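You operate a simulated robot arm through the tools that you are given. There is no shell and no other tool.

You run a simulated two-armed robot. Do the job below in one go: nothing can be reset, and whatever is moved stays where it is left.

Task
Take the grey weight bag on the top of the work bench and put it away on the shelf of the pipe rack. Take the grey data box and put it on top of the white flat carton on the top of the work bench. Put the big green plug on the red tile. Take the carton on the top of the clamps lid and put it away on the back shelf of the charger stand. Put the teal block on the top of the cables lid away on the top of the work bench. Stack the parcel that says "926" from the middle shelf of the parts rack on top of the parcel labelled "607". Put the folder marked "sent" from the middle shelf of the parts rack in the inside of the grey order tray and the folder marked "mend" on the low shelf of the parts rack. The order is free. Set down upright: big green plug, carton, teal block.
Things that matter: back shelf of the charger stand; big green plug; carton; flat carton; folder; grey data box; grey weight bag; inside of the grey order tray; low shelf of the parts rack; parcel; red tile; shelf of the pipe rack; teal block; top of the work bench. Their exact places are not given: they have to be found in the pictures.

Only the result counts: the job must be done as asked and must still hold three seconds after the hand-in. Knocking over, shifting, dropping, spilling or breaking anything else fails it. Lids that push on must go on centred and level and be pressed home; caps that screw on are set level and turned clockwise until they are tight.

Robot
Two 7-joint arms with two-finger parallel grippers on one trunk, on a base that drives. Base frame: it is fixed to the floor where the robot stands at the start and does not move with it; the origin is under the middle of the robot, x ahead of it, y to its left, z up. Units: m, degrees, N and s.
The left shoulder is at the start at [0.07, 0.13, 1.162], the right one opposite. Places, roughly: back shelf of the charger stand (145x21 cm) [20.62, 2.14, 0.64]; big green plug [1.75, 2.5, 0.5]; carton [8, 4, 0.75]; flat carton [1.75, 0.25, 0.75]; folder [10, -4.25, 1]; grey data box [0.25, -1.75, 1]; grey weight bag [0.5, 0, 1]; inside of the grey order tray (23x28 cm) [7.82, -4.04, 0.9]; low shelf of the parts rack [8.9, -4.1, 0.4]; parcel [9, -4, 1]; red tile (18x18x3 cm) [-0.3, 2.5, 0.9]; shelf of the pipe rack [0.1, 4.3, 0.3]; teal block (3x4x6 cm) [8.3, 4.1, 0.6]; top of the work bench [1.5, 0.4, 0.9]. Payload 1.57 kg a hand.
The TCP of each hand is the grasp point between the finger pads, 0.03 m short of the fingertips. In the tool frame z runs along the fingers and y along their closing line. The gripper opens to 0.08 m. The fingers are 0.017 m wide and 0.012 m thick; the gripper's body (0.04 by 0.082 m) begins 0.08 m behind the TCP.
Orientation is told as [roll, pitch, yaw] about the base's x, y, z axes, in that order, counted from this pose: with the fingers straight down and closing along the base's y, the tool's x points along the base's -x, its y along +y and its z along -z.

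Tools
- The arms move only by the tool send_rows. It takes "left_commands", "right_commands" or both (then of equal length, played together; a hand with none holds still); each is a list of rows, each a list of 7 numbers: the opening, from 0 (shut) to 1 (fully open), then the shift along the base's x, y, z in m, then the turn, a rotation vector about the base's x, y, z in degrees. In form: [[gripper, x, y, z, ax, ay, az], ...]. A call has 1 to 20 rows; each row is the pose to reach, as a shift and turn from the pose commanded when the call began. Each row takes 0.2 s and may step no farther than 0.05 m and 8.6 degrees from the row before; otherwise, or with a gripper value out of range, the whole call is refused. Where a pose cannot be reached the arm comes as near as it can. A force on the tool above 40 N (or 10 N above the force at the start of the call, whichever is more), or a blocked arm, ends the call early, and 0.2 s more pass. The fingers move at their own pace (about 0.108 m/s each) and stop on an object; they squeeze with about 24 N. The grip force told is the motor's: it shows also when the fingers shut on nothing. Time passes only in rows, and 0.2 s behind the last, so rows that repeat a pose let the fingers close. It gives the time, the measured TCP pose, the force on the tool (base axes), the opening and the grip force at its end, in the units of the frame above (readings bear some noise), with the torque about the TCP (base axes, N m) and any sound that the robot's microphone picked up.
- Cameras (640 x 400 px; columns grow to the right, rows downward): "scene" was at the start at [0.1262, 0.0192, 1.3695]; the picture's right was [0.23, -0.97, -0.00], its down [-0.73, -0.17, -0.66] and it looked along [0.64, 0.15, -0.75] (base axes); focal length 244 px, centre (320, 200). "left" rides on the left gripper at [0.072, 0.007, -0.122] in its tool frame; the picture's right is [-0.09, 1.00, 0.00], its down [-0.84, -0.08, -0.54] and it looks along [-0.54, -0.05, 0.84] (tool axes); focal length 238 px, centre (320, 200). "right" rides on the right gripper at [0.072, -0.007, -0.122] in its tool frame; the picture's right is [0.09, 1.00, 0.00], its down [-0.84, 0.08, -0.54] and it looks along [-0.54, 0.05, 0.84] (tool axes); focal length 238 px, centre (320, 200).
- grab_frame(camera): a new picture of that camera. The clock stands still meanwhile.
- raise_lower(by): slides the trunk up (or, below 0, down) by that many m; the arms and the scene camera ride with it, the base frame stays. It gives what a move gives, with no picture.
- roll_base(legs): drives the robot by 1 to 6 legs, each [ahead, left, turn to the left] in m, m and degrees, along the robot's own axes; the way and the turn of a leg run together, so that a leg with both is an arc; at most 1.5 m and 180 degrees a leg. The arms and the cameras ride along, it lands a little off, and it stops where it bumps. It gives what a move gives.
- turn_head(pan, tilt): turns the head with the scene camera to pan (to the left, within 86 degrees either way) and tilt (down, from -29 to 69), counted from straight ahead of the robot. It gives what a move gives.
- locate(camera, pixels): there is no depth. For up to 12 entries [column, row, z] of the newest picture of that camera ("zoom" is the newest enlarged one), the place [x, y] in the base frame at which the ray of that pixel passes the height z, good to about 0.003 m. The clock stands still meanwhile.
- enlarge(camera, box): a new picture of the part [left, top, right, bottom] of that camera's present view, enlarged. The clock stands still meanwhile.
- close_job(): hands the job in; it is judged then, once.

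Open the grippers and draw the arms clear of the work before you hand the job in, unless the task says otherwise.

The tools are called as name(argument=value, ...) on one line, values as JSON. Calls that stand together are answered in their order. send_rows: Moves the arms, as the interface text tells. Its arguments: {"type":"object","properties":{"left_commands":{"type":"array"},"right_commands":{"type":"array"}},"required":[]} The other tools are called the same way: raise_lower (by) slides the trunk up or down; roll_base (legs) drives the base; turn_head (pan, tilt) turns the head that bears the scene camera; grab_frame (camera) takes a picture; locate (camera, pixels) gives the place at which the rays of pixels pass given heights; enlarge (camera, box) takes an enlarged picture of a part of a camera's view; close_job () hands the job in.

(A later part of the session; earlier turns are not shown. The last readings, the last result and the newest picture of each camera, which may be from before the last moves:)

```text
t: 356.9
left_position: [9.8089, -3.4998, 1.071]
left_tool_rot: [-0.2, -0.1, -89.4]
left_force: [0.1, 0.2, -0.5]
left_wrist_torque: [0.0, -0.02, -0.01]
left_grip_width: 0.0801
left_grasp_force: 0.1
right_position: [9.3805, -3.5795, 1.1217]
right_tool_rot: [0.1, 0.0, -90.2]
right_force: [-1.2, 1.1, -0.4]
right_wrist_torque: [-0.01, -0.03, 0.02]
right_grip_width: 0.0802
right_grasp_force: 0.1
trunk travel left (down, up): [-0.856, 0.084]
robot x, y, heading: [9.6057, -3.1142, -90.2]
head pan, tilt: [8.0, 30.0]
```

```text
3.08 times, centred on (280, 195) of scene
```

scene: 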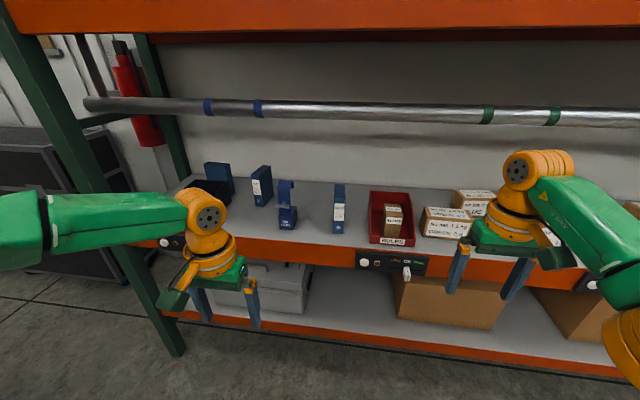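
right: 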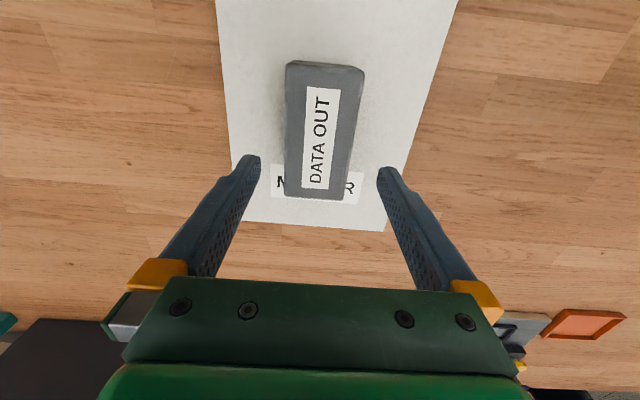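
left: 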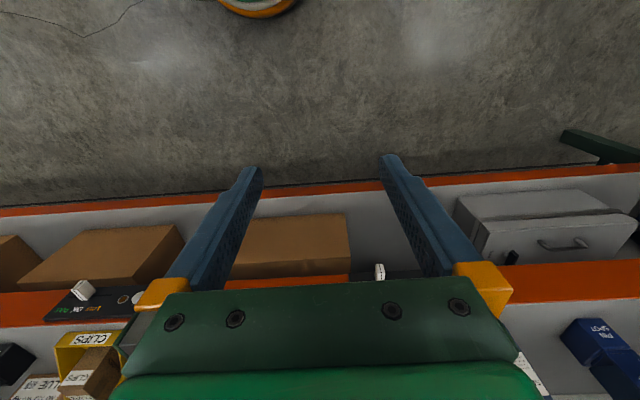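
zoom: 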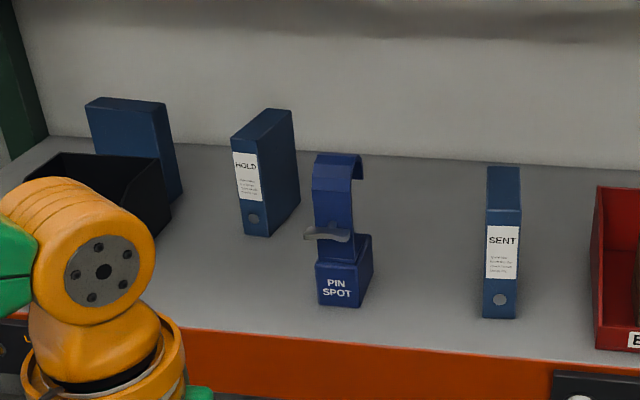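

The SENT folder is at zoom (502,240), HOLD at (265,175), and a third at (135,140) showing only its cover. I measure SENT and the third folder.

locate(camera="zoom", pixels=[[482, 317, 0.882], [517, 319, 0.882], [487, 209, 1.0], [521, 211, 1.0], [487, 209, 0.97], [521, 211, 0.97], [487, 167, 0.98], [519, 168, 0.98], [245, 233, 0.882], [271, 237, 0.882], [299, 210, 0.882], [183, 200, 0.882]])

enlarge(camera="scene", box=[170, 140, 270, 220])

```text
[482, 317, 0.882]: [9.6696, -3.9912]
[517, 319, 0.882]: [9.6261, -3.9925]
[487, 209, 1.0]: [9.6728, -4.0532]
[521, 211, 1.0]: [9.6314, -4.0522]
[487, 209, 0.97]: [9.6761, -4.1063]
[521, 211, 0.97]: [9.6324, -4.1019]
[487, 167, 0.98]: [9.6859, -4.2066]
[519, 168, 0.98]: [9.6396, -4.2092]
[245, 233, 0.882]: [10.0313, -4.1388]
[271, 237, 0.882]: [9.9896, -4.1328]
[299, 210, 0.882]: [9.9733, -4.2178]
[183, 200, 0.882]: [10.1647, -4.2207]
```

```text
5.00 times, centred on (220, 180) of scene
```

zoom: 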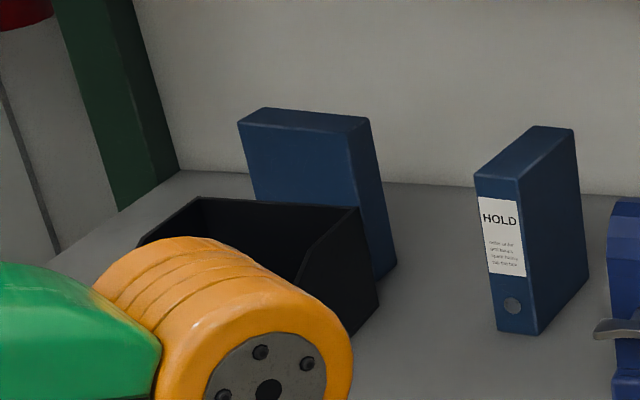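

SENT stands at x 9.626–9.67, y -3.992..-4.092, top z≈1.035 (0.043 thick), ideal for a forward-tilted left hand. I tilt the left hand 45° forward and bring the base to x≈9.45.

send_rows(left_commands=[[1, 0, -0.01, 0, -8, 0, 0], [1, 0, -0.02, 0, -16, 0, 0], [1, 0, -0.03, 0, -24, 0, 0], [1, 0, -0.04, 0, -32, 0, 0], [1, 0, -0.05, -0.02, -40, 0, 0], [1, 0, -0.06, -0.06, -45, 0, 0]])

roll_base(legs=[[0, -0.16, 0]])

grab_frame(camera="left")

grab_frame(camera="scene")

```text
t: 358.3
left_position: [9.8107, -3.5611, 1.011]
left_tool_rot: [-1.0, -45.1, -89.0]
left_force: [0.7, 0.5, 0.5]
left_wrist_torque: [0.0, -0.01, 0.01]
left_grip_width: 0.0802
left_grasp_force: 0.0
right_position: [9.3824, -3.5812, 1.12]
right_tool_rot: [0.0, 0.2, -90.2]
right_force: [0.5, 0.2, 0.5]
right_wrist_torque: [0.02, 0.05, -0.02]
right_grip_width: 0.0799
right_grasp_force: 0.0
trunk travel left (down, up): [-0.856, 0.084]
robot x, y, heading: [9.6035, -3.1128, -90.1]
head pan, tilt: [8.0, 30.0]
```

```text
t: 359.7
left_position: [9.6542, -3.56, 1.0112]
left_tool_rot: [-1.1, -45.0, -89.0]
left_force: [0.5, -0.7, 0.4]
left_wrist_torque: [-0.01, -0.01, -0.03]
left_grip_width: 0.0803
left_grasp_force: 0.0
right_position: [9.2254, -3.5782, 1.1216]
right_tool_rot: [0.0, 0.1, -90.2]
right_force: [0.2, 0.4, 0.5]
right_wrist_torque: [0.01, 0.03, 0.02]
right_grip_width: 0.0801
right_grasp_force: 0.0
trunk travel left (down, up): [-0.856, 0.084]
robot x, y, heading: [9.4438, -3.1151, -90.1]
head pan, tilt: [8.0, 30.0]
```

```text
taken
```

left: 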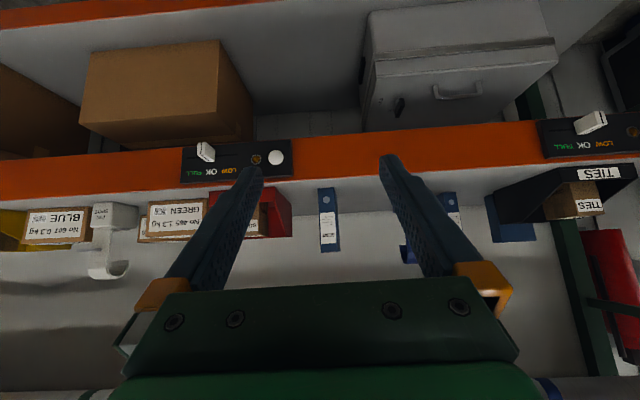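

```text
taken
```

scene: 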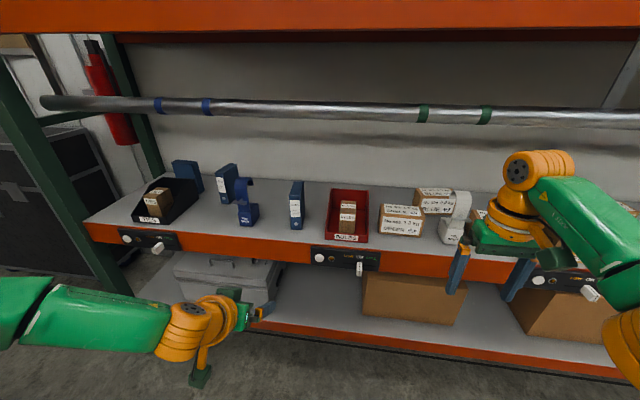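

SENT shows at (329,220) in the left camera, well aligned. Before moving in I retract the right hand (its wrist would meet the rail).

send_rows(right_commands=[[1, 0, 0.05, 0, 0, 0, 0], [1, 0, 0.1, 0, 0, 0, 0], [1, 0, 0.15, 0, 0, 0, 0], [1, 0, 0.2, 0, 0, 0, 0], [1, 0, 0.24, 0, 0, 0, 0]])

roll_base(legs=[[0.28, 0, 0]])

grab_frame(camera="left")

grab_frame(camera="scene")

```text
t: 360.9
left_position: [9.6516, -3.5587, 1.0121]
left_tool_rot: [-0.9, -45.2, -89.2]
left_force: [0.2, -0.1, -0.3]
left_wrist_torque: [-0.01, 0.01, -0.02]
left_grip_width: 0.0799
left_grasp_force: 0.2
right_position: [9.2226, -3.3372, 1.1209]
right_tool_rot: [0.0, 0.1, -90.2]
right_force: [0.0, 0.7, 0.8]
right_wrist_torque: [-0.02, -0.02, 0.01]
right_grip_width: 0.0801
right_grasp_force: 0.0
trunk travel left (down, up): [-0.856, 0.084]
robot x, y, heading: [9.4438, -3.1154, -90.2]
head pan, tilt: [8.0, 30.0]
```

```text
t: 362.9
left_position: [9.6492, -3.8393, 1.0128]
left_tool_rot: [-0.7, -45.1, -89.3]
left_force: [-0.8, 0.2, -0.2]
left_wrist_torque: [-0.02, -0.06, 0.0]
left_grip_width: 0.08
left_grasp_force: 0.1
right_position: [9.2226, -3.6186, 1.1215]
right_tool_rot: [0.0, -0.2, -90.2]
right_force: [0.1, 0.0, 0.0]
right_wrist_torque: [0.02, 0.01, 0.01]
right_grip_width: 0.0801
right_grasp_force: 0.0
trunk travel left (down, up): [-0.856, 0.084]
robot x, y, heading: [9.4461, -3.3927, -90.1]
head pan, tilt: [8.0, 30.0]
```

```text
taken
```

left: 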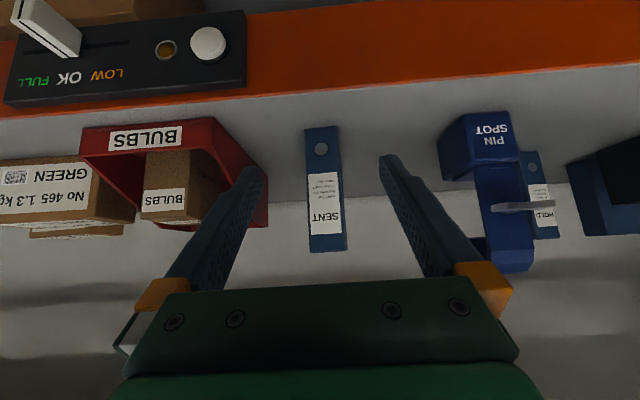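

```text
taken
```

scene: 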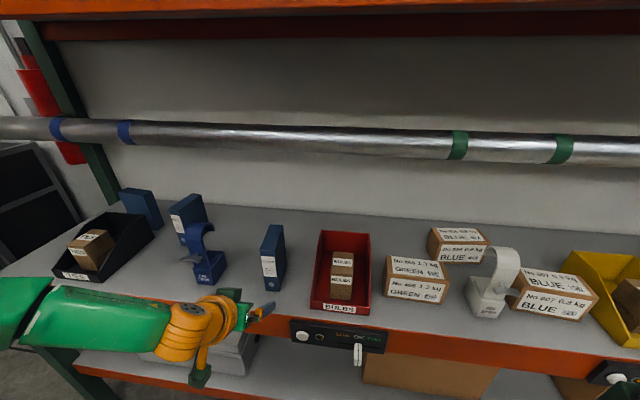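

I check SENT's position with both cameras: left (305,128)/(338,126) are its base corners; scene base near (263,291).

locate(camera="left", pixels=[[305, 128, 0.882], [338, 126, 0.882], [310, 251, 1.035], [347, 249, 1.035]])

enlarge(camera="scene", box=[230, 210, 310, 330])

```text
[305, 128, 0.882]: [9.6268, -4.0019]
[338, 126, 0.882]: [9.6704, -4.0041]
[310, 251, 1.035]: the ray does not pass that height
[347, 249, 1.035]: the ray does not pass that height
```

```text
3.33 times, centred on (270, 270) of scene
```

zoom: 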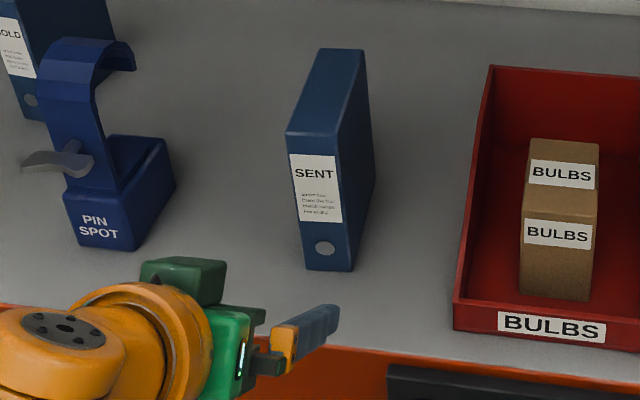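

Aligned within 1 mm (folder x 9.627–9.670). I lower the hand 2.8 cm and roll ahead 0.12, then check.

send_rows(left_commands=[[1, 0, 0, -0.015, 0, 0, 0], [1, 0, 0, -0.028, 0, 0, 0]])

roll_base(legs=[[0.12, 0, 0]])

grab_frame(camera="left")

```text
t: 363.5
left_position: [9.6506, -3.841, 0.985]
left_tool_rot: [-0.8, -45.1, -89.1]
left_force: [0.2, 0.2, 0.8]
left_wrist_torque: [-0.02, 0.03, -0.02]
left_grip_width: 0.0798
left_grasp_force: 0.0
right_position: [9.2231, -3.6202, 1.1209]
right_tool_rot: [0.1, -0.1, -90.2]
right_force: [0.4, 0.3, -1.0]
right_wrist_torque: [-0.02, 0.0, 0.03]
right_grip_width: 0.0801
right_grasp_force: 0.1
trunk travel left (down, up): [-0.856, 0.084]
robot x, y, heading: [9.4407, -3.3928, -90.1]
head pan, tilt: [8.0, 30.0]
```

```text
t: 364.7
left_position: [9.6499, -3.9592, 0.9857]
left_tool_rot: [-0.9, -45.3, -89.3]
left_force: [-0.4, 1.8, -0.3]
left_wrist_torque: [0.0, -0.03, -0.01]
left_grip_width: 0.0799
left_grasp_force: 0.0
right_position: [9.2208, -3.7376, 1.1222]
right_tool_rot: [0.0, -0.1, -90.3]
right_force: [-0.9, -1.1, -0.1]
right_wrist_torque: [-0.03, 0.01, 0.05]
right_grip_width: 0.0801
right_grasp_force: 0.1
trunk travel left (down, up): [-0.856, 0.084]
robot x, y, heading: [9.4483, -3.5145, -90.3]
head pan, tilt: [8.0, 30.0]
```

```text
taken
```

left: 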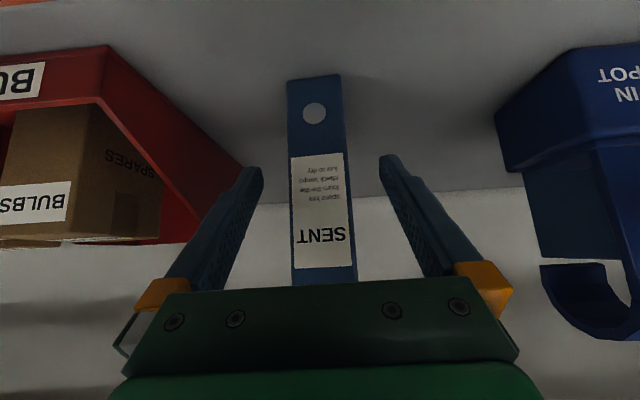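

Folder between the fingers. I roll the last 0.06 m and close.

roll_base(legs=[[0.06, 0, 0]])

send_rows(left_commands=[[0.5, 0, 0, 0, 0, 0, 0], [0.2, 0, 0, 0, 0, 0, 0], [0, 0, 0, 0, 0, 0, 0], [0, 0, 0, 0, 0, 0, 0], [0, 0, 0, 0, 0, 0, 0]])

grab_frame(camera="left")

```text
t: 365.9
left_position: [9.6497, -4.0247, 0.9856]
left_tool_rot: [-0.8, -45.3, -89.3]
left_force: [0.0, -0.4, -0.5]
left_wrist_torque: [-0.01, -0.01, -0.02]
left_grip_width: 0.08
left_grasp_force: 0.0
right_position: [9.2214, -3.8025, 1.1205]
right_tool_rot: [0.1, 0.0, -90.3]
right_force: [0.1, 0.0, 0.0]
right_wrist_torque: [0.04, 0.0, -0.01]
right_grip_width: 0.08
right_grasp_force: 0.1
trunk travel left (down, up): [-0.856, 0.084]
robot x, y, heading: [9.4463, -3.574, -90.3]
head pan, tilt: [8.0, 30.0]
stopped in leg 1: the robot was blocked; the commanded pose is now the measured one
```

```text
t: 367.1
left_position: [9.6487, -4.0249, 0.9857]
left_tool_rot: [-0.8, -45.3, -89.3]
left_force: [0.0, 0.0, -0.1]
left_wrist_torque: [0.08, -0.07, -0.02]
left_grip_width: 0.0401
left_grasp_force: 24.3
right_position: [9.2214, -3.8018, 1.1207]
right_tool_rot: [0.2, 0.1, -90.2]
right_force: [0.5, -0.3, -0.4]
right_wrist_torque: [-0.01, -0.02, 0.01]
right_grip_width: 0.08
right_grasp_force: 0.1
trunk travel left (down, up): [-0.856, 0.084]
robot x, y, heading: [9.4444, -3.5787, -90.2]
head pan, tilt: [8.0, 30.0]
```

```text
taken
```

left: 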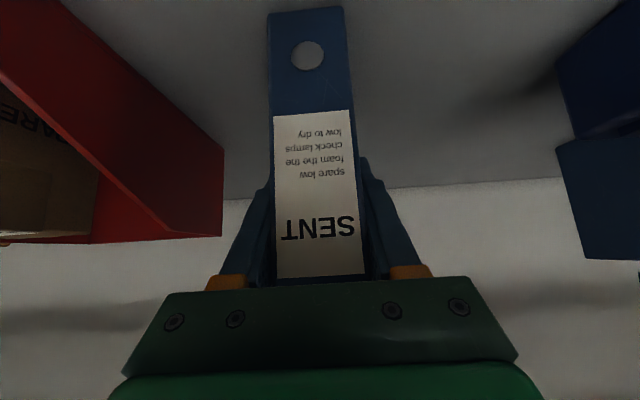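

SENT is gripped (40 mm). The base reported a block at the very end, so I look for what it touched.

grab_frame(camera="scene")

turn_head(pan=0, tilt=65)

grab_frame(camera="scene")

grab_frame(camera="right")

```text
taken
```

scene: 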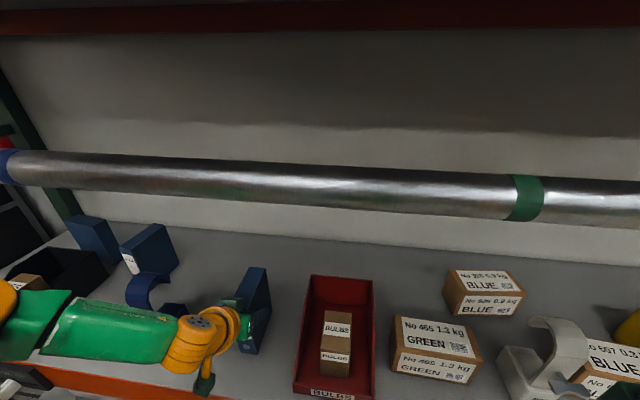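

```text
t: 368.1
left_position: [9.6496, -4.0237, 0.9856]
left_tool_rot: [-0.8, -45.5, -89.3]
left_force: [1.1, 0.9, -0.9]
left_wrist_torque: [0.12, -0.04, 0.0]
left_grip_width: 0.04
left_grasp_force: 23.9
right_position: [9.2218, -3.8013, 1.1208]
right_tool_rot: [0.0, 0.0, -90.3]
right_force: [0.4, 0.0, 0.3]
right_wrist_torque: [0.01, 0.02, -0.04]
right_grip_width: 0.0799
right_grasp_force: 0.1
trunk travel left (down, up): [-0.856, 0.084]
robot x, y, heading: [9.4459, -3.5741, -90.4]
head pan, tilt: [0.0, 65.0]
```

```text
taken
```

scene: 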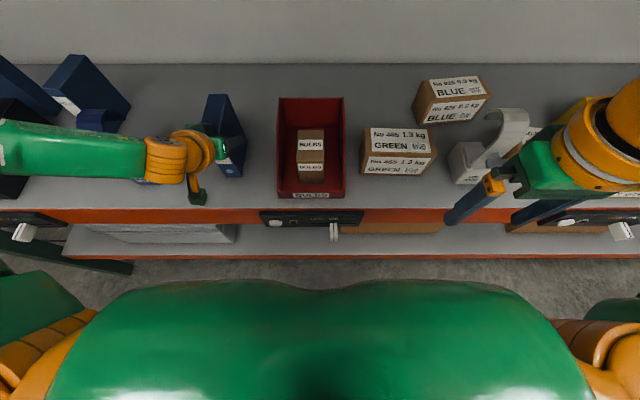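

```text
taken
```

right: 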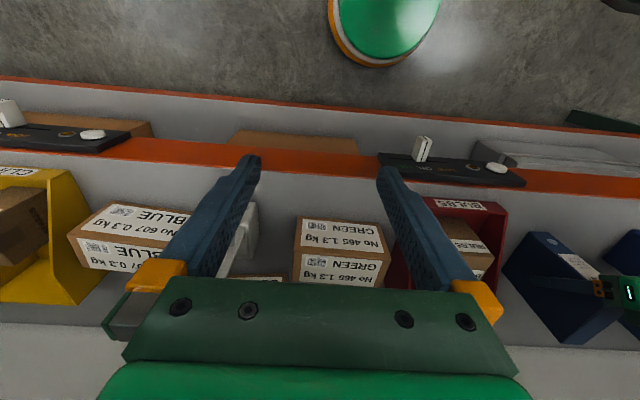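

The base looks clear of the shelf. I turn the head left to see the left elbow near the rack post and TIES bin.

turn_head(pan=60, tilt=40)

grab_frame(camera="scene")

```text
t: 369.4
left_position: [9.6501, -4.0239, 0.9847]
left_tool_rot: [-0.8, -45.4, -89.3]
left_force: [0.4, -1.1, 1.0]
left_wrist_torque: [0.12, -0.1, -0.04]
left_grip_width: 0.0398
left_grasp_force: 23.9
right_position: [9.2214, -3.8017, 1.1205]
right_tool_rot: [0.1, 0.0, -90.3]
right_force: [0.3, -0.6, -0.5]
right_wrist_torque: [-0.03, -0.02, -0.03]
right_grip_width: 0.08
right_grasp_force: 0.0
trunk travel left (down, up): [-0.856, 0.084]
robot x, y, heading: [9.4418, -3.5758, -90.1]
head pan, tilt: [60.0, 40.0]
```

```text
taken
```

scene: 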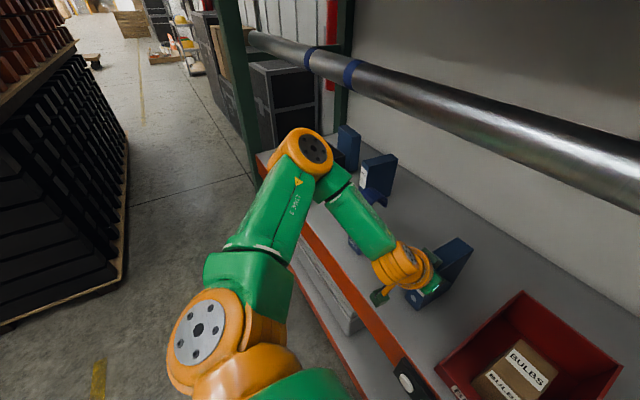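

No contact is evident; the elbow hovers near x≈10. I lift the folder 3 cm with the arm and check the load, then back out.

send_rows(left_commands=[[0, 0, 0, 0.015, 0, 0, 0], [0, 0, 0, 0.03, 0, 0, 0], [0, 0, 0, 0.03, 0, 0, 0]])

roll_base(legs=[[-0.3, 0, 0]])

turn_head(pan=30, tilt=35)

grab_frame(camera="scene")

```text
t: 370.2
left_position: [9.65, -4.0237, 1.0159]
left_tool_rot: [-0.9, -45.3, -89.3]
left_force: [-0.2, 0.1, -2.3]
left_wrist_torque: [0.04, 0.02, -0.05]
left_grip_width: 0.0402
left_grasp_force: 23.7
right_position: [9.2223, -3.8019, 1.1217]
right_tool_rot: [0.1, 0.1, -90.3]
right_force: [-0.3, 0.0, -0.3]
right_wrist_torque: [0.03, -0.05, 0.01]
right_grip_width: 0.0797
right_grasp_force: 0.1
trunk travel left (down, up): [-0.856, 0.084]
robot x, y, heading: [9.4438, -3.5754, -90.3]
head pan, tilt: [60.0, 40.0]
```

```text
t: 372.2
left_position: [9.6502, -3.7284, 1.0137]
left_tool_rot: [-0.8, -45.2, -89.3]
left_force: [-0.7, -1.1, -2.8]
left_wrist_torque: [0.05, 0.02, 0.01]
left_grip_width: 0.0398
left_grasp_force: 23.6
right_position: [9.2231, -3.5077, 1.1212]
right_tool_rot: [0.1, 0.2, -90.4]
right_force: [0.2, -1.2, 0.0]
right_wrist_torque: [-0.02, 0.06, -0.05]
right_grip_width: 0.08
right_grasp_force: 0.0
trunk travel left (down, up): [-0.856, 0.084]
robot x, y, heading: [9.4459, -3.2778, -90.0]
head pan, tilt: [60.0, 40.0]
```

```text
t: 373.1
left_position: [9.6506, -3.7253, 1.0155]
left_tool_rot: [-0.8, -45.4, -89.3]
left_force: [-0.1, -0.2, -1.5]
left_wrist_torque: [0.0, 0.03, 0.0]
left_grip_width: 0.0399
left_grasp_force: 24.3
right_position: [9.2228, -3.5045, 1.1215]
right_tool_rot: [0.1, 0.1, -90.3]
right_force: [-0.5, -0.3, -0.5]
right_wrist_torque: [0.02, 0.0, 0.02]
right_grip_width: 0.0799
right_grasp_force: 0.1
trunk travel left (down, up): [-0.856, 0.084]
robot x, y, heading: [9.4471, -3.277, -90.1]
head pan, tilt: [30.0, 35.0]
```

```text
taken
```

scene: 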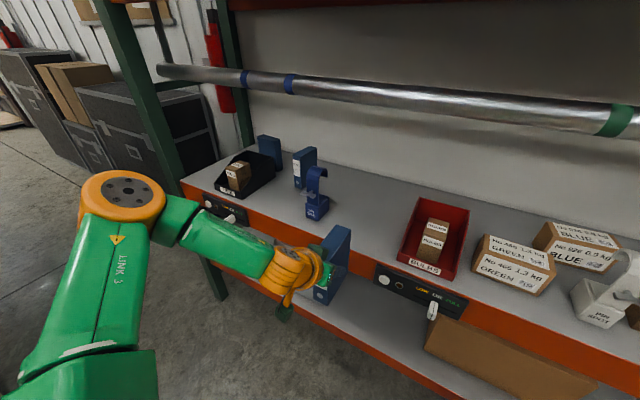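

SENT is held upright and clear. I back off 0.1 m and sidestep right 1.83 m to stand before the order tray.

roll_base(legs=[[-0.08, 0, 0], [0, -1.0, 0], [0, -0.83, 0]])

turn_head(pan=15, tilt=40)

grab_frame(camera="scene")

grab_frame(camera="left")

```text
t: 383.1
left_position: [7.7967, -3.6406, 1.0156]
left_tool_rot: [-0.7, -45.3, -89.9]
left_force: [-0.5, 0.0, -1.6]
left_wrist_torque: [0.05, 0.0, 0.0]
left_grip_width: 0.0399
left_grasp_force: 23.7
right_position: [7.3715, -3.4155, 1.1208]
right_tool_rot: [-0.1, 0.0, -90.8]
right_force: [-0.2, 0.0, 0.3]
right_wrist_torque: [0.02, 0.04, 0.02]
right_grip_width: 0.0802
right_grasp_force: 0.1
trunk travel left (down, up): [-0.856, 0.084]
robot x, y, heading: [7.5946, -3.1906, -90.7]
head pan, tilt: [30.0, 35.0]
```

```text
t: 383.9
left_position: [7.7957, -3.6421, 1.0159]
left_tool_rot: [-0.8, -45.4, -89.8]
left_force: [-0.5, 0.8, -2.2]
left_wrist_torque: [0.07, 0.01, -0.04]
left_grip_width: 0.0399
left_grasp_force: 23.8
right_position: [7.3709, -3.4145, 1.1214]
right_tool_rot: [0.1, 0.0, -90.9]
right_force: [0.6, -1.2, -0.4]
right_wrist_torque: [0.02, -0.01, -0.01]
right_grip_width: 0.0801
right_grasp_force: 0.0
trunk travel left (down, up): [-0.856, 0.084]
robot x, y, heading: [7.5935, -3.1877, -90.4]
head pan, tilt: [15.0, 40.0]
```

```text
taken
```

scene: 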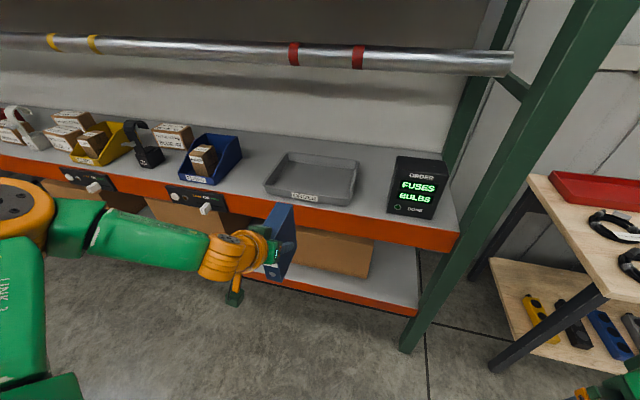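

```text
taken
```

left: 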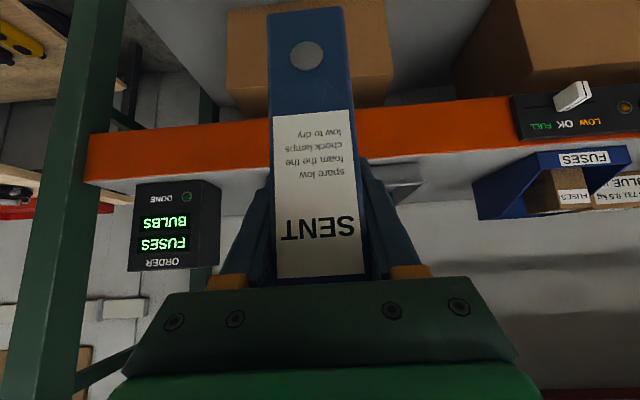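

The ORDER tray is at (313,178). I enlarge and locate its rim.

enlarge(camera="scene", box=[240, 130, 380, 230])

locate(camera="zoom", pixels=[[113, 250, 0.93], [515, 325, 0.93], [210, 110, 0.93], [540, 150, 0.93], [110, 265, 0.882], [515, 338, 0.882], [260, 215, 0.89], [470, 255, 0.89]])

```text
4.00 times, centred on (310, 180) of scene
```

zoom: 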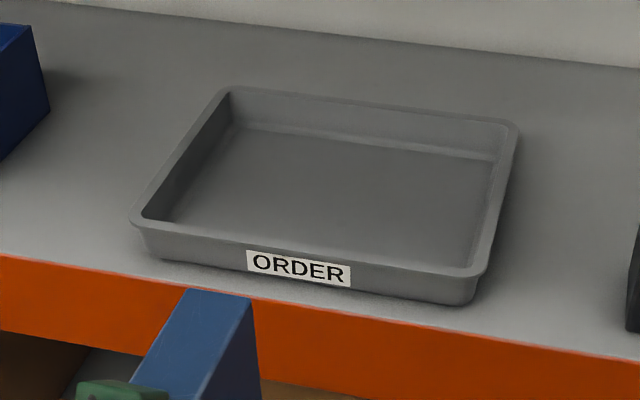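

```text
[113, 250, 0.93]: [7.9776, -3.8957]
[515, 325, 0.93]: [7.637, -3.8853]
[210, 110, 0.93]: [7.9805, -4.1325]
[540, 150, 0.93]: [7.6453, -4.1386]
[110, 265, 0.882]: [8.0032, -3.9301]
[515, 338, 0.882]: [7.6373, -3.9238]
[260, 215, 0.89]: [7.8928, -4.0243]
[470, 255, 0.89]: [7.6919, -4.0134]
```

enlarge(camera="scene", box=[240, 130, 380, 230])

locate(camera="zoom", pixels=[[133, 220, 0.92], [485, 277, 0.92], [225, 88, 0.92], [518, 125, 0.92], [155, 256, 0.882], [475, 303, 0.882], [240, 124, 0.887], [494, 158, 0.887], [133, 220, 0.94], [485, 277, 0.94]])

```text
4.00 times, centred on (310, 180) of scene
```

zoom: 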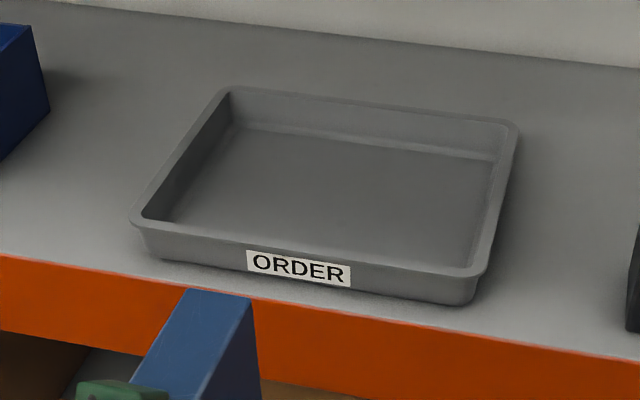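

```text
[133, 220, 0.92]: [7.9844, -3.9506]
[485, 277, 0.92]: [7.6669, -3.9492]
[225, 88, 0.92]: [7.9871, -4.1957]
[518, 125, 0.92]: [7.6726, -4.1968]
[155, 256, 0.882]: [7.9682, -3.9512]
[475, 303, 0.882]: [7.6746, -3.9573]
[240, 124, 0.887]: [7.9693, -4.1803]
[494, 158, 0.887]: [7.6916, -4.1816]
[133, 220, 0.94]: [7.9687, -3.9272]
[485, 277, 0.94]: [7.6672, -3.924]
```

The tray's inside spans x≈7.69–7.97, y≈-3.965..-4.18, rim z≈0.92. I raise the trunk 4.5 cm, shift left 3.5 cm and roll ahead 0.30, then check.

raise_lower(by=0.045)

roll_base(legs=[[0, 0.034, 0.4], [0.3, 0, 0]])

grab_frame(camera="scene")

grab_frame(camera="left")

```text
t: 384.8
left_position: [7.7959, -3.6408, 1.061]
left_tool_rot: [-0.9, -45.3, -89.9]
left_force: [-0.3, -0.8, -1.5]
left_wrist_torque: [0.02, 0.0, -0.04]
left_grip_width: 0.0402
left_grasp_force: 24.3
right_position: [7.3704, -3.4143, 1.1664]
right_tool_rot: [0.1, 0.1, -90.9]
right_force: [-0.3, 0.3, 0.6]
right_wrist_torque: [-0.03, -0.01, 0.0]
right_grip_width: 0.0797
right_grasp_force: 0.0
trunk travel left (down, up): [-0.901, 0.039]
robot x, y, heading: [7.5952, -3.1898, -90.6]
head pan, tilt: [15.0, 40.0]
```

```text
t: 387.2
left_position: [7.8304, -3.9347, 1.0621]
left_tool_rot: [-0.8, -45.5, -89.5]
left_force: [-0.1, 0.7, -2.1]
left_wrist_torque: [0.02, -0.02, 0.03]
left_grip_width: 0.0398
left_grasp_force: 23.6
right_position: [7.4053, -3.71, 1.1674]
right_tool_rot: [-0.1, -0.1, -90.6]
right_force: [0.2, -0.7, 0.1]
right_wrist_torque: [0.01, 0.0, 0.01]
right_grip_width: 0.08
right_grasp_force: 0.0
trunk travel left (down, up): [-0.901, 0.039]
robot x, y, heading: [7.625, -3.4882, -90.5]
head pan, tilt: [15.0, 40.0]
```

```text
taken
```

scene: 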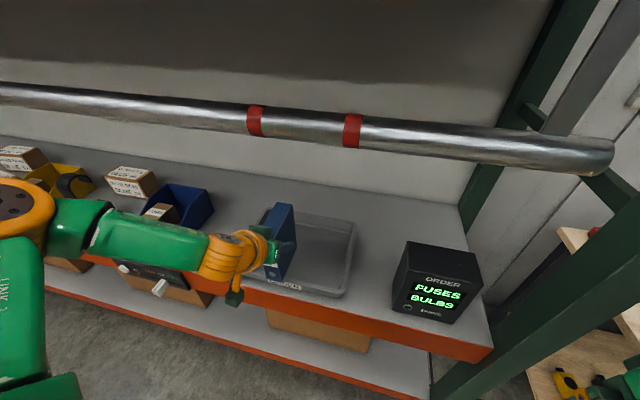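

```text
taken
```

left: 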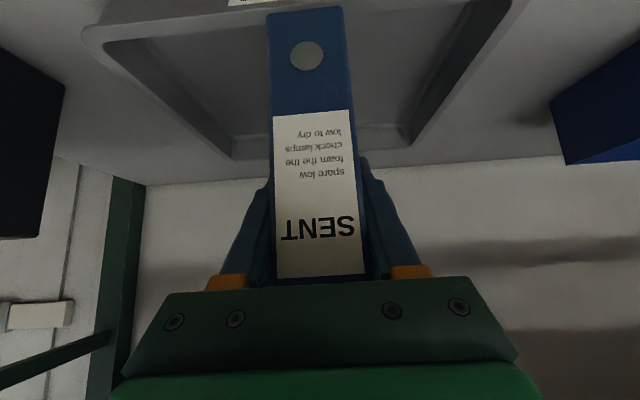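

The folder is above the tray's front. I roll 0.1 m further.

roll_base(legs=[[0.1, 0, 0.3]])

grab_frame(camera="scene")

```text
t: 388.4
left_position: [7.8324, -4.03, 1.0648]
left_tool_rot: [-0.8, -45.7, -89.3]
left_force: [0.3, 0.5, -2.3]
left_wrist_torque: [0.02, -0.01, -0.03]
left_grip_width: 0.0399
left_grasp_force: 23.6
right_position: [7.4053, -3.8068, 1.1673]
right_tool_rot: [0.2, -0.3, -90.3]
right_force: [0.3, 0.7, 0.0]
right_wrist_torque: [-0.05, 0.04, 0.02]
right_grip_width: 0.0799
right_grasp_force: 0.1
trunk travel left (down, up): [-0.901, 0.039]
robot x, y, heading: [7.6285, -3.5862, -90.1]
head pan, tilt: [15.0, 40.0]
```

```text
taken
```

scene: 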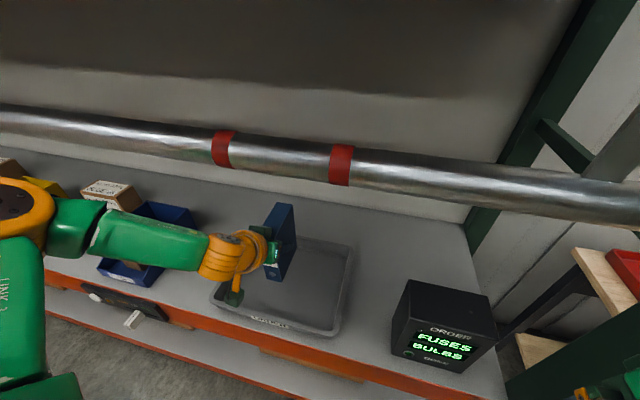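

The folder is over the tray. I lower by arm, coarse then fine (contact expected near TCP z 0.99).

send_rows(left_commands=[[0, 0, -0.005, -0.025, 0, 0, 0], [0, 0, -0.005, -0.05, 0, 0, 0], [0, 0, -0.005, -0.06, 0, 0, 0], [0, 0, -0.005, -0.06, 0, 0, 0]])

send_rows(left_commands=[[0, 0, 0, -0.004, 0, 0, 0], [0, 0, 0, -0.008, 0, 0, 0], [0, 0, 0, -0.011, 0, 0, 0]])

```text
t: 389.4
left_position: [7.8322, -4.0408, 1.0004]
left_tool_rot: [-0.8, -45.3, -89.3]
left_force: [-0.7, 0.3, -1.7]
left_wrist_torque: [0.03, -0.01, 0.01]
left_grip_width: 0.0399
left_grasp_force: 23.5
right_position: [7.4062, -3.8135, 1.1656]
right_tool_rot: [0.2, 0.1, -90.3]
right_force: [0.2, -0.3, 0.8]
right_wrist_torque: [0.01, 0.01, -0.02]
right_grip_width: 0.08
right_grasp_force: 0.0
trunk travel left (down, up): [-0.901, 0.039]
robot x, y, heading: [7.6271, -3.5875, -90.1]
head pan, tilt: [15.0, 40.0]
```

```text
t: 390.2
left_position: [7.8342, -4.0383, 0.9962]
left_tool_rot: [-0.8, -45.3, -89.2]
left_force: [-0.3, 0.2, -1.9]
left_wrist_torque: [0.02, 0.01, -0.01]
left_grip_width: 0.0398
left_grasp_force: 24.4
left hand out of reach, approached as far as the arm can: row 2, 3
right_position: [7.4063, -3.8134, 1.1661]
right_tool_rot: [0.0, 0.0, -90.4]
right_force: [0.5, -0.6, -1.4]
right_wrist_torque: [0.01, 0.0, 0.02]
right_grip_width: 0.0801
right_grasp_force: 0.0
trunk travel left (down, up): [-0.901, 0.039]
robot x, y, heading: [7.6255, -3.586, -90.2]
head pan, tilt: [15.0, 40.0]
```

Arm limit reached at 0.996; I use small trunk steps of 4 mm for the rest.

raise_lower(by=-0.004)

raise_lower(by=-0.003)

```text
t: 390.7
left_position: [7.8334, -4.0392, 0.9933]
left_tool_rot: [-0.7, -45.4, -89.3]
left_force: [0.8, -1.7, 9.4]
left_wrist_torque: [0.37, -0.32, -0.08]
left_grip_width: 0.0401
left_grasp_force: 24.2
right_position: [7.4046, -3.8128, 1.1635]
right_tool_rot: [0.1, -0.1, -90.3]
right_force: [-0.2, 0.9, 0.0]
right_wrist_torque: [0.02, 0.02, -0.02]
right_grip_width: 0.0801
right_grasp_force: 0.1
trunk travel left (down, up): [-0.897, 0.043]
robot x, y, heading: [7.6272, -3.5877, -90.0]
head pan, tilt: [15.0, 40.0]
```

```text
t: 391.2
left_position: [7.8324, -4.0367, 0.9917]
left_tool_rot: [-0.6, -45.7, -89.5]
left_force: [1.3, -3.5, 20.5]
left_wrist_torque: [0.01, -0.51, -0.07]
left_grip_width: 0.0395
left_grasp_force: 23.7
right_position: [7.4032, -3.8099, 1.1599]
right_tool_rot: [0.2, -0.3, -90.4]
right_force: [-0.5, -0.1, 0.8]
right_wrist_torque: [-0.02, -0.01, -0.03]
right_grip_width: 0.08
right_grasp_force: 0.2
trunk travel left (down, up): [-0.894, 0.046]
robot x, y, heading: [7.6261, -3.5891, -90.0]
head pan, tilt: [15.0, 40.0]
```

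Contact (+20 N at z 0.992): the folder stands on the tray floor. I relieve 2 mm and open the fingers slowly.

raise_lower(by=0.003)

send_rows(left_commands=[[0.4, 0, 0, 0, 0, 0, 0], [0.6, 0, 0, 0, 0, 0, 0], [0.8, 0, 0, 0, 0, 0, 0], [1, 0, 0, 0, 0, 0, 0], [1, 0, 0, 0, 0, 0, 0], [1, 0, 0, 0, 0, 0, 0]])

grab_frame(camera="left")

grab_frame(camera="scene")

```text
t: 391.8
left_position: [7.8316, -4.0376, 0.9914]
left_tool_rot: [-0.8, -45.2, -89.3]
left_force: [-0.7, 0.2, 2.6]
left_wrist_torque: [-0.32, 0.01, -0.07]
left_grip_width: 0.04
left_grasp_force: 23.8
right_position: [7.4042, -3.8121, 1.1625]
right_tool_rot: [0.1, -0.1, -90.3]
right_force: [0.2, 0.1, -0.1]
right_wrist_torque: [0.0, -0.01, -0.03]
right_grip_width: 0.0799
right_grasp_force: 0.1
trunk travel left (down, up): [-0.897, 0.043]
robot x, y, heading: [7.6306, -3.5857, -90.0]
head pan, tilt: [15.0, 40.0]
```

```text
t: 393.1
left_position: [7.8343, -4.0385, 0.9922]
left_tool_rot: [-0.8, -45.3, -89.3]
left_force: [0.5, 0.6, 0.7]
left_wrist_torque: [0.01, 0.03, 0.02]
left_grip_width: 0.0803
left_grasp_force: 0.1
right_position: [7.4037, -3.8127, 1.1625]
right_tool_rot: [0.1, 0.0, -90.3]
right_force: [0.3, 0.6, -0.1]
right_wrist_torque: [-0.02, 0.0, -0.02]
right_grip_width: 0.08
right_grasp_force: 0.0
trunk travel left (down, up): [-0.897, 0.043]
robot x, y, heading: [7.6247, -3.5887, -90.0]
head pan, tilt: [15.0, 40.0]
```

```text
taken
```

left: 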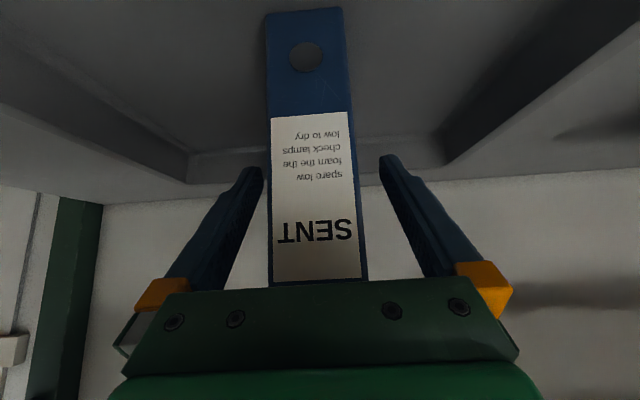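

```text
taken
```

scene: 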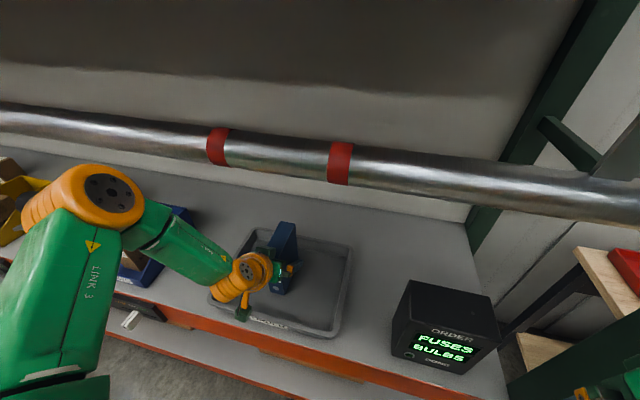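

The folder stands in the tray on its own. I back straight out by 0.3 m and view.

roll_base(legs=[[-0.3, 0, 0]])

grab_frame(camera="scene")

```text
t: 395.2
left_position: [7.8353, -3.7403, 0.9898]
left_tool_rot: [-0.9, -45.2, -89.3]
left_force: [-0.4, -0.3, 0.7]
left_wrist_torque: [-0.01, 0.04, 0.05]
left_grip_width: 0.0801
left_grasp_force: 0.1
right_position: [7.4054, -3.5153, 1.1616]
right_tool_rot: [0.1, 0.1, -90.3]
right_force: [-0.2, -0.7, -0.9]
right_wrist_torque: [0.03, -0.03, 0.02]
right_grip_width: 0.0798
right_grasp_force: 0.0
trunk travel left (down, up): [-0.897, 0.043]
robot x, y, heading: [7.6256, -3.2868, -89.9]
head pan, tilt: [15.0, 40.0]
```

```text
taken
```

scene: 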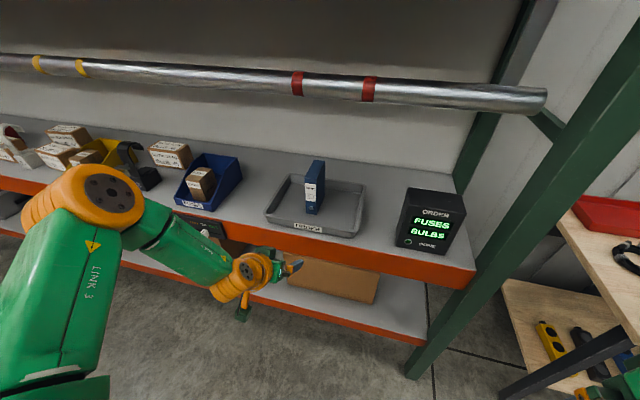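

SENT stands in the tray. Now I go left to x≈9.95 to inspect the third folder (MEND?) near the rack's left end.

roll_base(legs=[[0.0, 1.2, 0], [0, 1.1, 0]])

turn_head(pan=15, tilt=35)

grab_frame(camera="scene")

grab_frame(camera="left")

```text
t: 406.5
left_position: [10.1367, -3.7384, 0.9921]
left_tool_rot: [-0.6, -45.3, -89.4]
left_force: [-0.1, 0.2, 0.6]
left_wrist_torque: [-0.02, 0.03, 0.01]
left_grip_width: 0.0802
left_grasp_force: 0.1
right_position: [9.7086, -3.5126, 1.1608]
right_tool_rot: [0.2, 0.0, -90.3]
right_force: [0.4, -0.8, -0.8]
right_wrist_torque: [0.01, -0.02, 0.02]
right_grip_width: 0.08
right_grasp_force: 0.2
trunk travel left (down, up): [-0.897, 0.043]
robot x, y, heading: [9.9343, -3.285, -90.4]
head pan, tilt: [15.0, 40.0]
```

```text
t: 407.2
left_position: [10.1374, -3.7384, 0.9911]
left_tool_rot: [-0.7, -45.2, -89.4]
left_force: [-0.1, -1.1, -0.4]
left_wrist_torque: [0.02, 0.01, 0.02]
left_grip_width: 0.0802
left_grasp_force: 0.1
right_position: [9.7089, -3.5128, 1.1616]
right_tool_rot: [0.1, 0.0, -90.2]
right_force: [0.8, 0.7, -0.6]
right_wrist_torque: [-0.01, 0.01, -0.01]
right_grip_width: 0.0799
right_grasp_force: 0.1
trunk travel left (down, up): [-0.897, 0.043]
robot x, y, heading: [9.9309, -3.2858, -90.1]
head pan, tilt: [15.0, 35.0]
```

```text
taken
```

scene: 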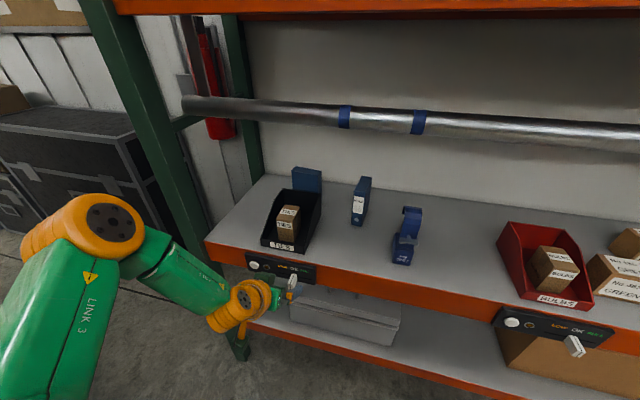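

```text
taken
```

left: 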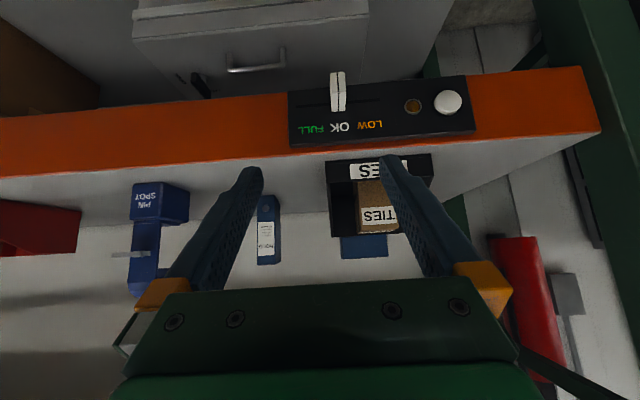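

I enlarge the TIES bin and the folder behind it.

enlarge(camera="scene", box=[250, 150, 390, 270])

locate(camera="zoom", pixels=[[320, 200, 0.9]])

```text
3.33 times, centred on (320, 210) of scene
```

zoom: 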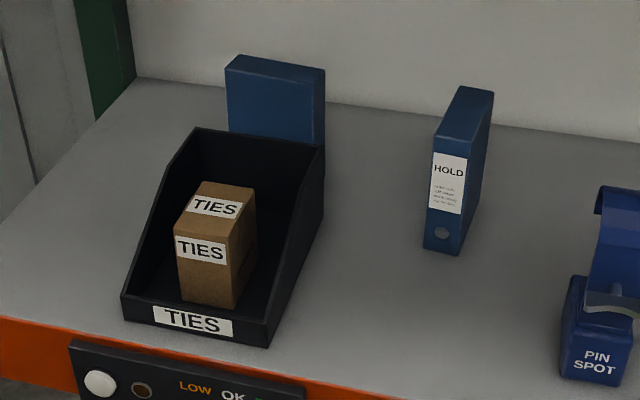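

```text
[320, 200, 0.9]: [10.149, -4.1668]
```

I locate the third folder's top corners, then move left ~0.5 m to see its left side.

enlarge(camera="scene", box=[250, 150, 390, 270])

locate(camera="zoom", pixels=[[225, 68, 1.03], [318, 82, 1.03], [236, 55, 1.03], [325, 70, 1.03], [323, 215, 0.882], [267, 347, 0.882], [121, 318, 0.882], [195, 128, 0.98], [322, 148, 0.98], [425, 250, 0.882], [462, 255, 0.882], [432, 138, 1.035]])

roll_base(legs=[[0.0, 0.55, 0]])

turn_head(pan=-15, tilt=30)

grab_frame(camera="scene")

```text
3.33 times, centred on (320, 210) of scene
```

zoom: 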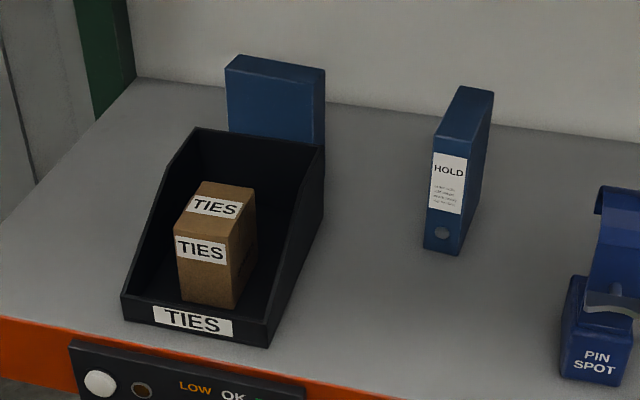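

```text
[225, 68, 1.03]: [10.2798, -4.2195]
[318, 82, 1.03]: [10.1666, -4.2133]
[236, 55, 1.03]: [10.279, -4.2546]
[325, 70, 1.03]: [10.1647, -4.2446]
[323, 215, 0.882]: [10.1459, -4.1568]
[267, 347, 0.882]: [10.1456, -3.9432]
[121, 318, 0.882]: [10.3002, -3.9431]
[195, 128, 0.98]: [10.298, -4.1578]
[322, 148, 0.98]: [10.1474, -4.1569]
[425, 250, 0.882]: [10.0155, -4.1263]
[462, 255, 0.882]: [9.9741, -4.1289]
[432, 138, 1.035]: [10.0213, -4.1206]
```

```text
t: 410.4
left_position: [10.6905, -3.7412, 0.9903]
left_tool_rot: [-0.7, -45.3, -89.3]
left_force: [-0.5, -0.5, -0.3]
left_wrist_torque: [0.03, -0.01, -0.03]
left_grip_width: 0.08
left_grasp_force: 0.0
right_position: [10.2614, -3.5145, 1.1628]
right_tool_rot: [0.2, 0.0, -90.2]
right_force: [-0.3, -0.4, 0.3]
right_wrist_torque: [-0.01, -0.01, 0.0]
right_grip_width: 0.08
right_grasp_force: 0.1
trunk travel left (down, up): [-0.897, 0.043]
robot x, y, heading: [10.4854, -3.2881, -90.0]
head pan, tilt: [15.0, 35.0]
```

```text
t: 411.3
left_position: [10.6923, -3.7405, 0.9906]
left_tool_rot: [-0.8, -45.3, -89.2]
left_force: [-0.6, 0.8, 0.6]
left_wrist_torque: [0.0, 0.01, -0.02]
left_grip_width: 0.0803
left_grasp_force: 0.0
right_position: [10.2642, -3.514, 1.1626]
right_tool_rot: [0.1, 0.0, -90.1]
right_force: [0.5, 0.6, 0.4]
right_wrist_torque: [0.02, -0.01, 0.01]
right_grip_width: 0.0799
right_grasp_force: 0.2
trunk travel left (down, up): [-0.897, 0.043]
robot x, y, heading: [10.4862, -3.2924, -90.0]
head pan, tilt: [-15.0, 30.0]
```

```text
taken
```

scene: 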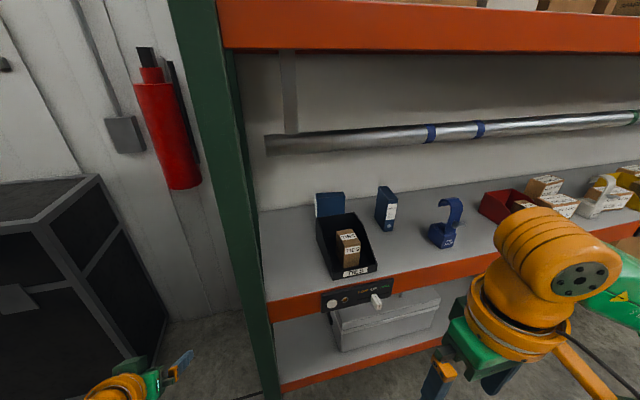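

enlarge(camera="scene", box=[290, 170, 420, 290])

```text
3.33 times, centred on (355, 230) of scene
```

zoom: 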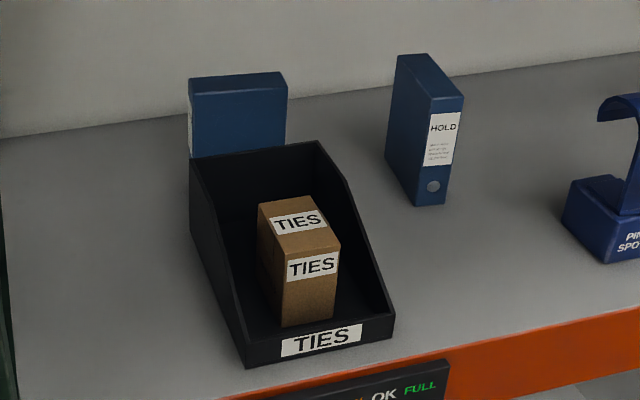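

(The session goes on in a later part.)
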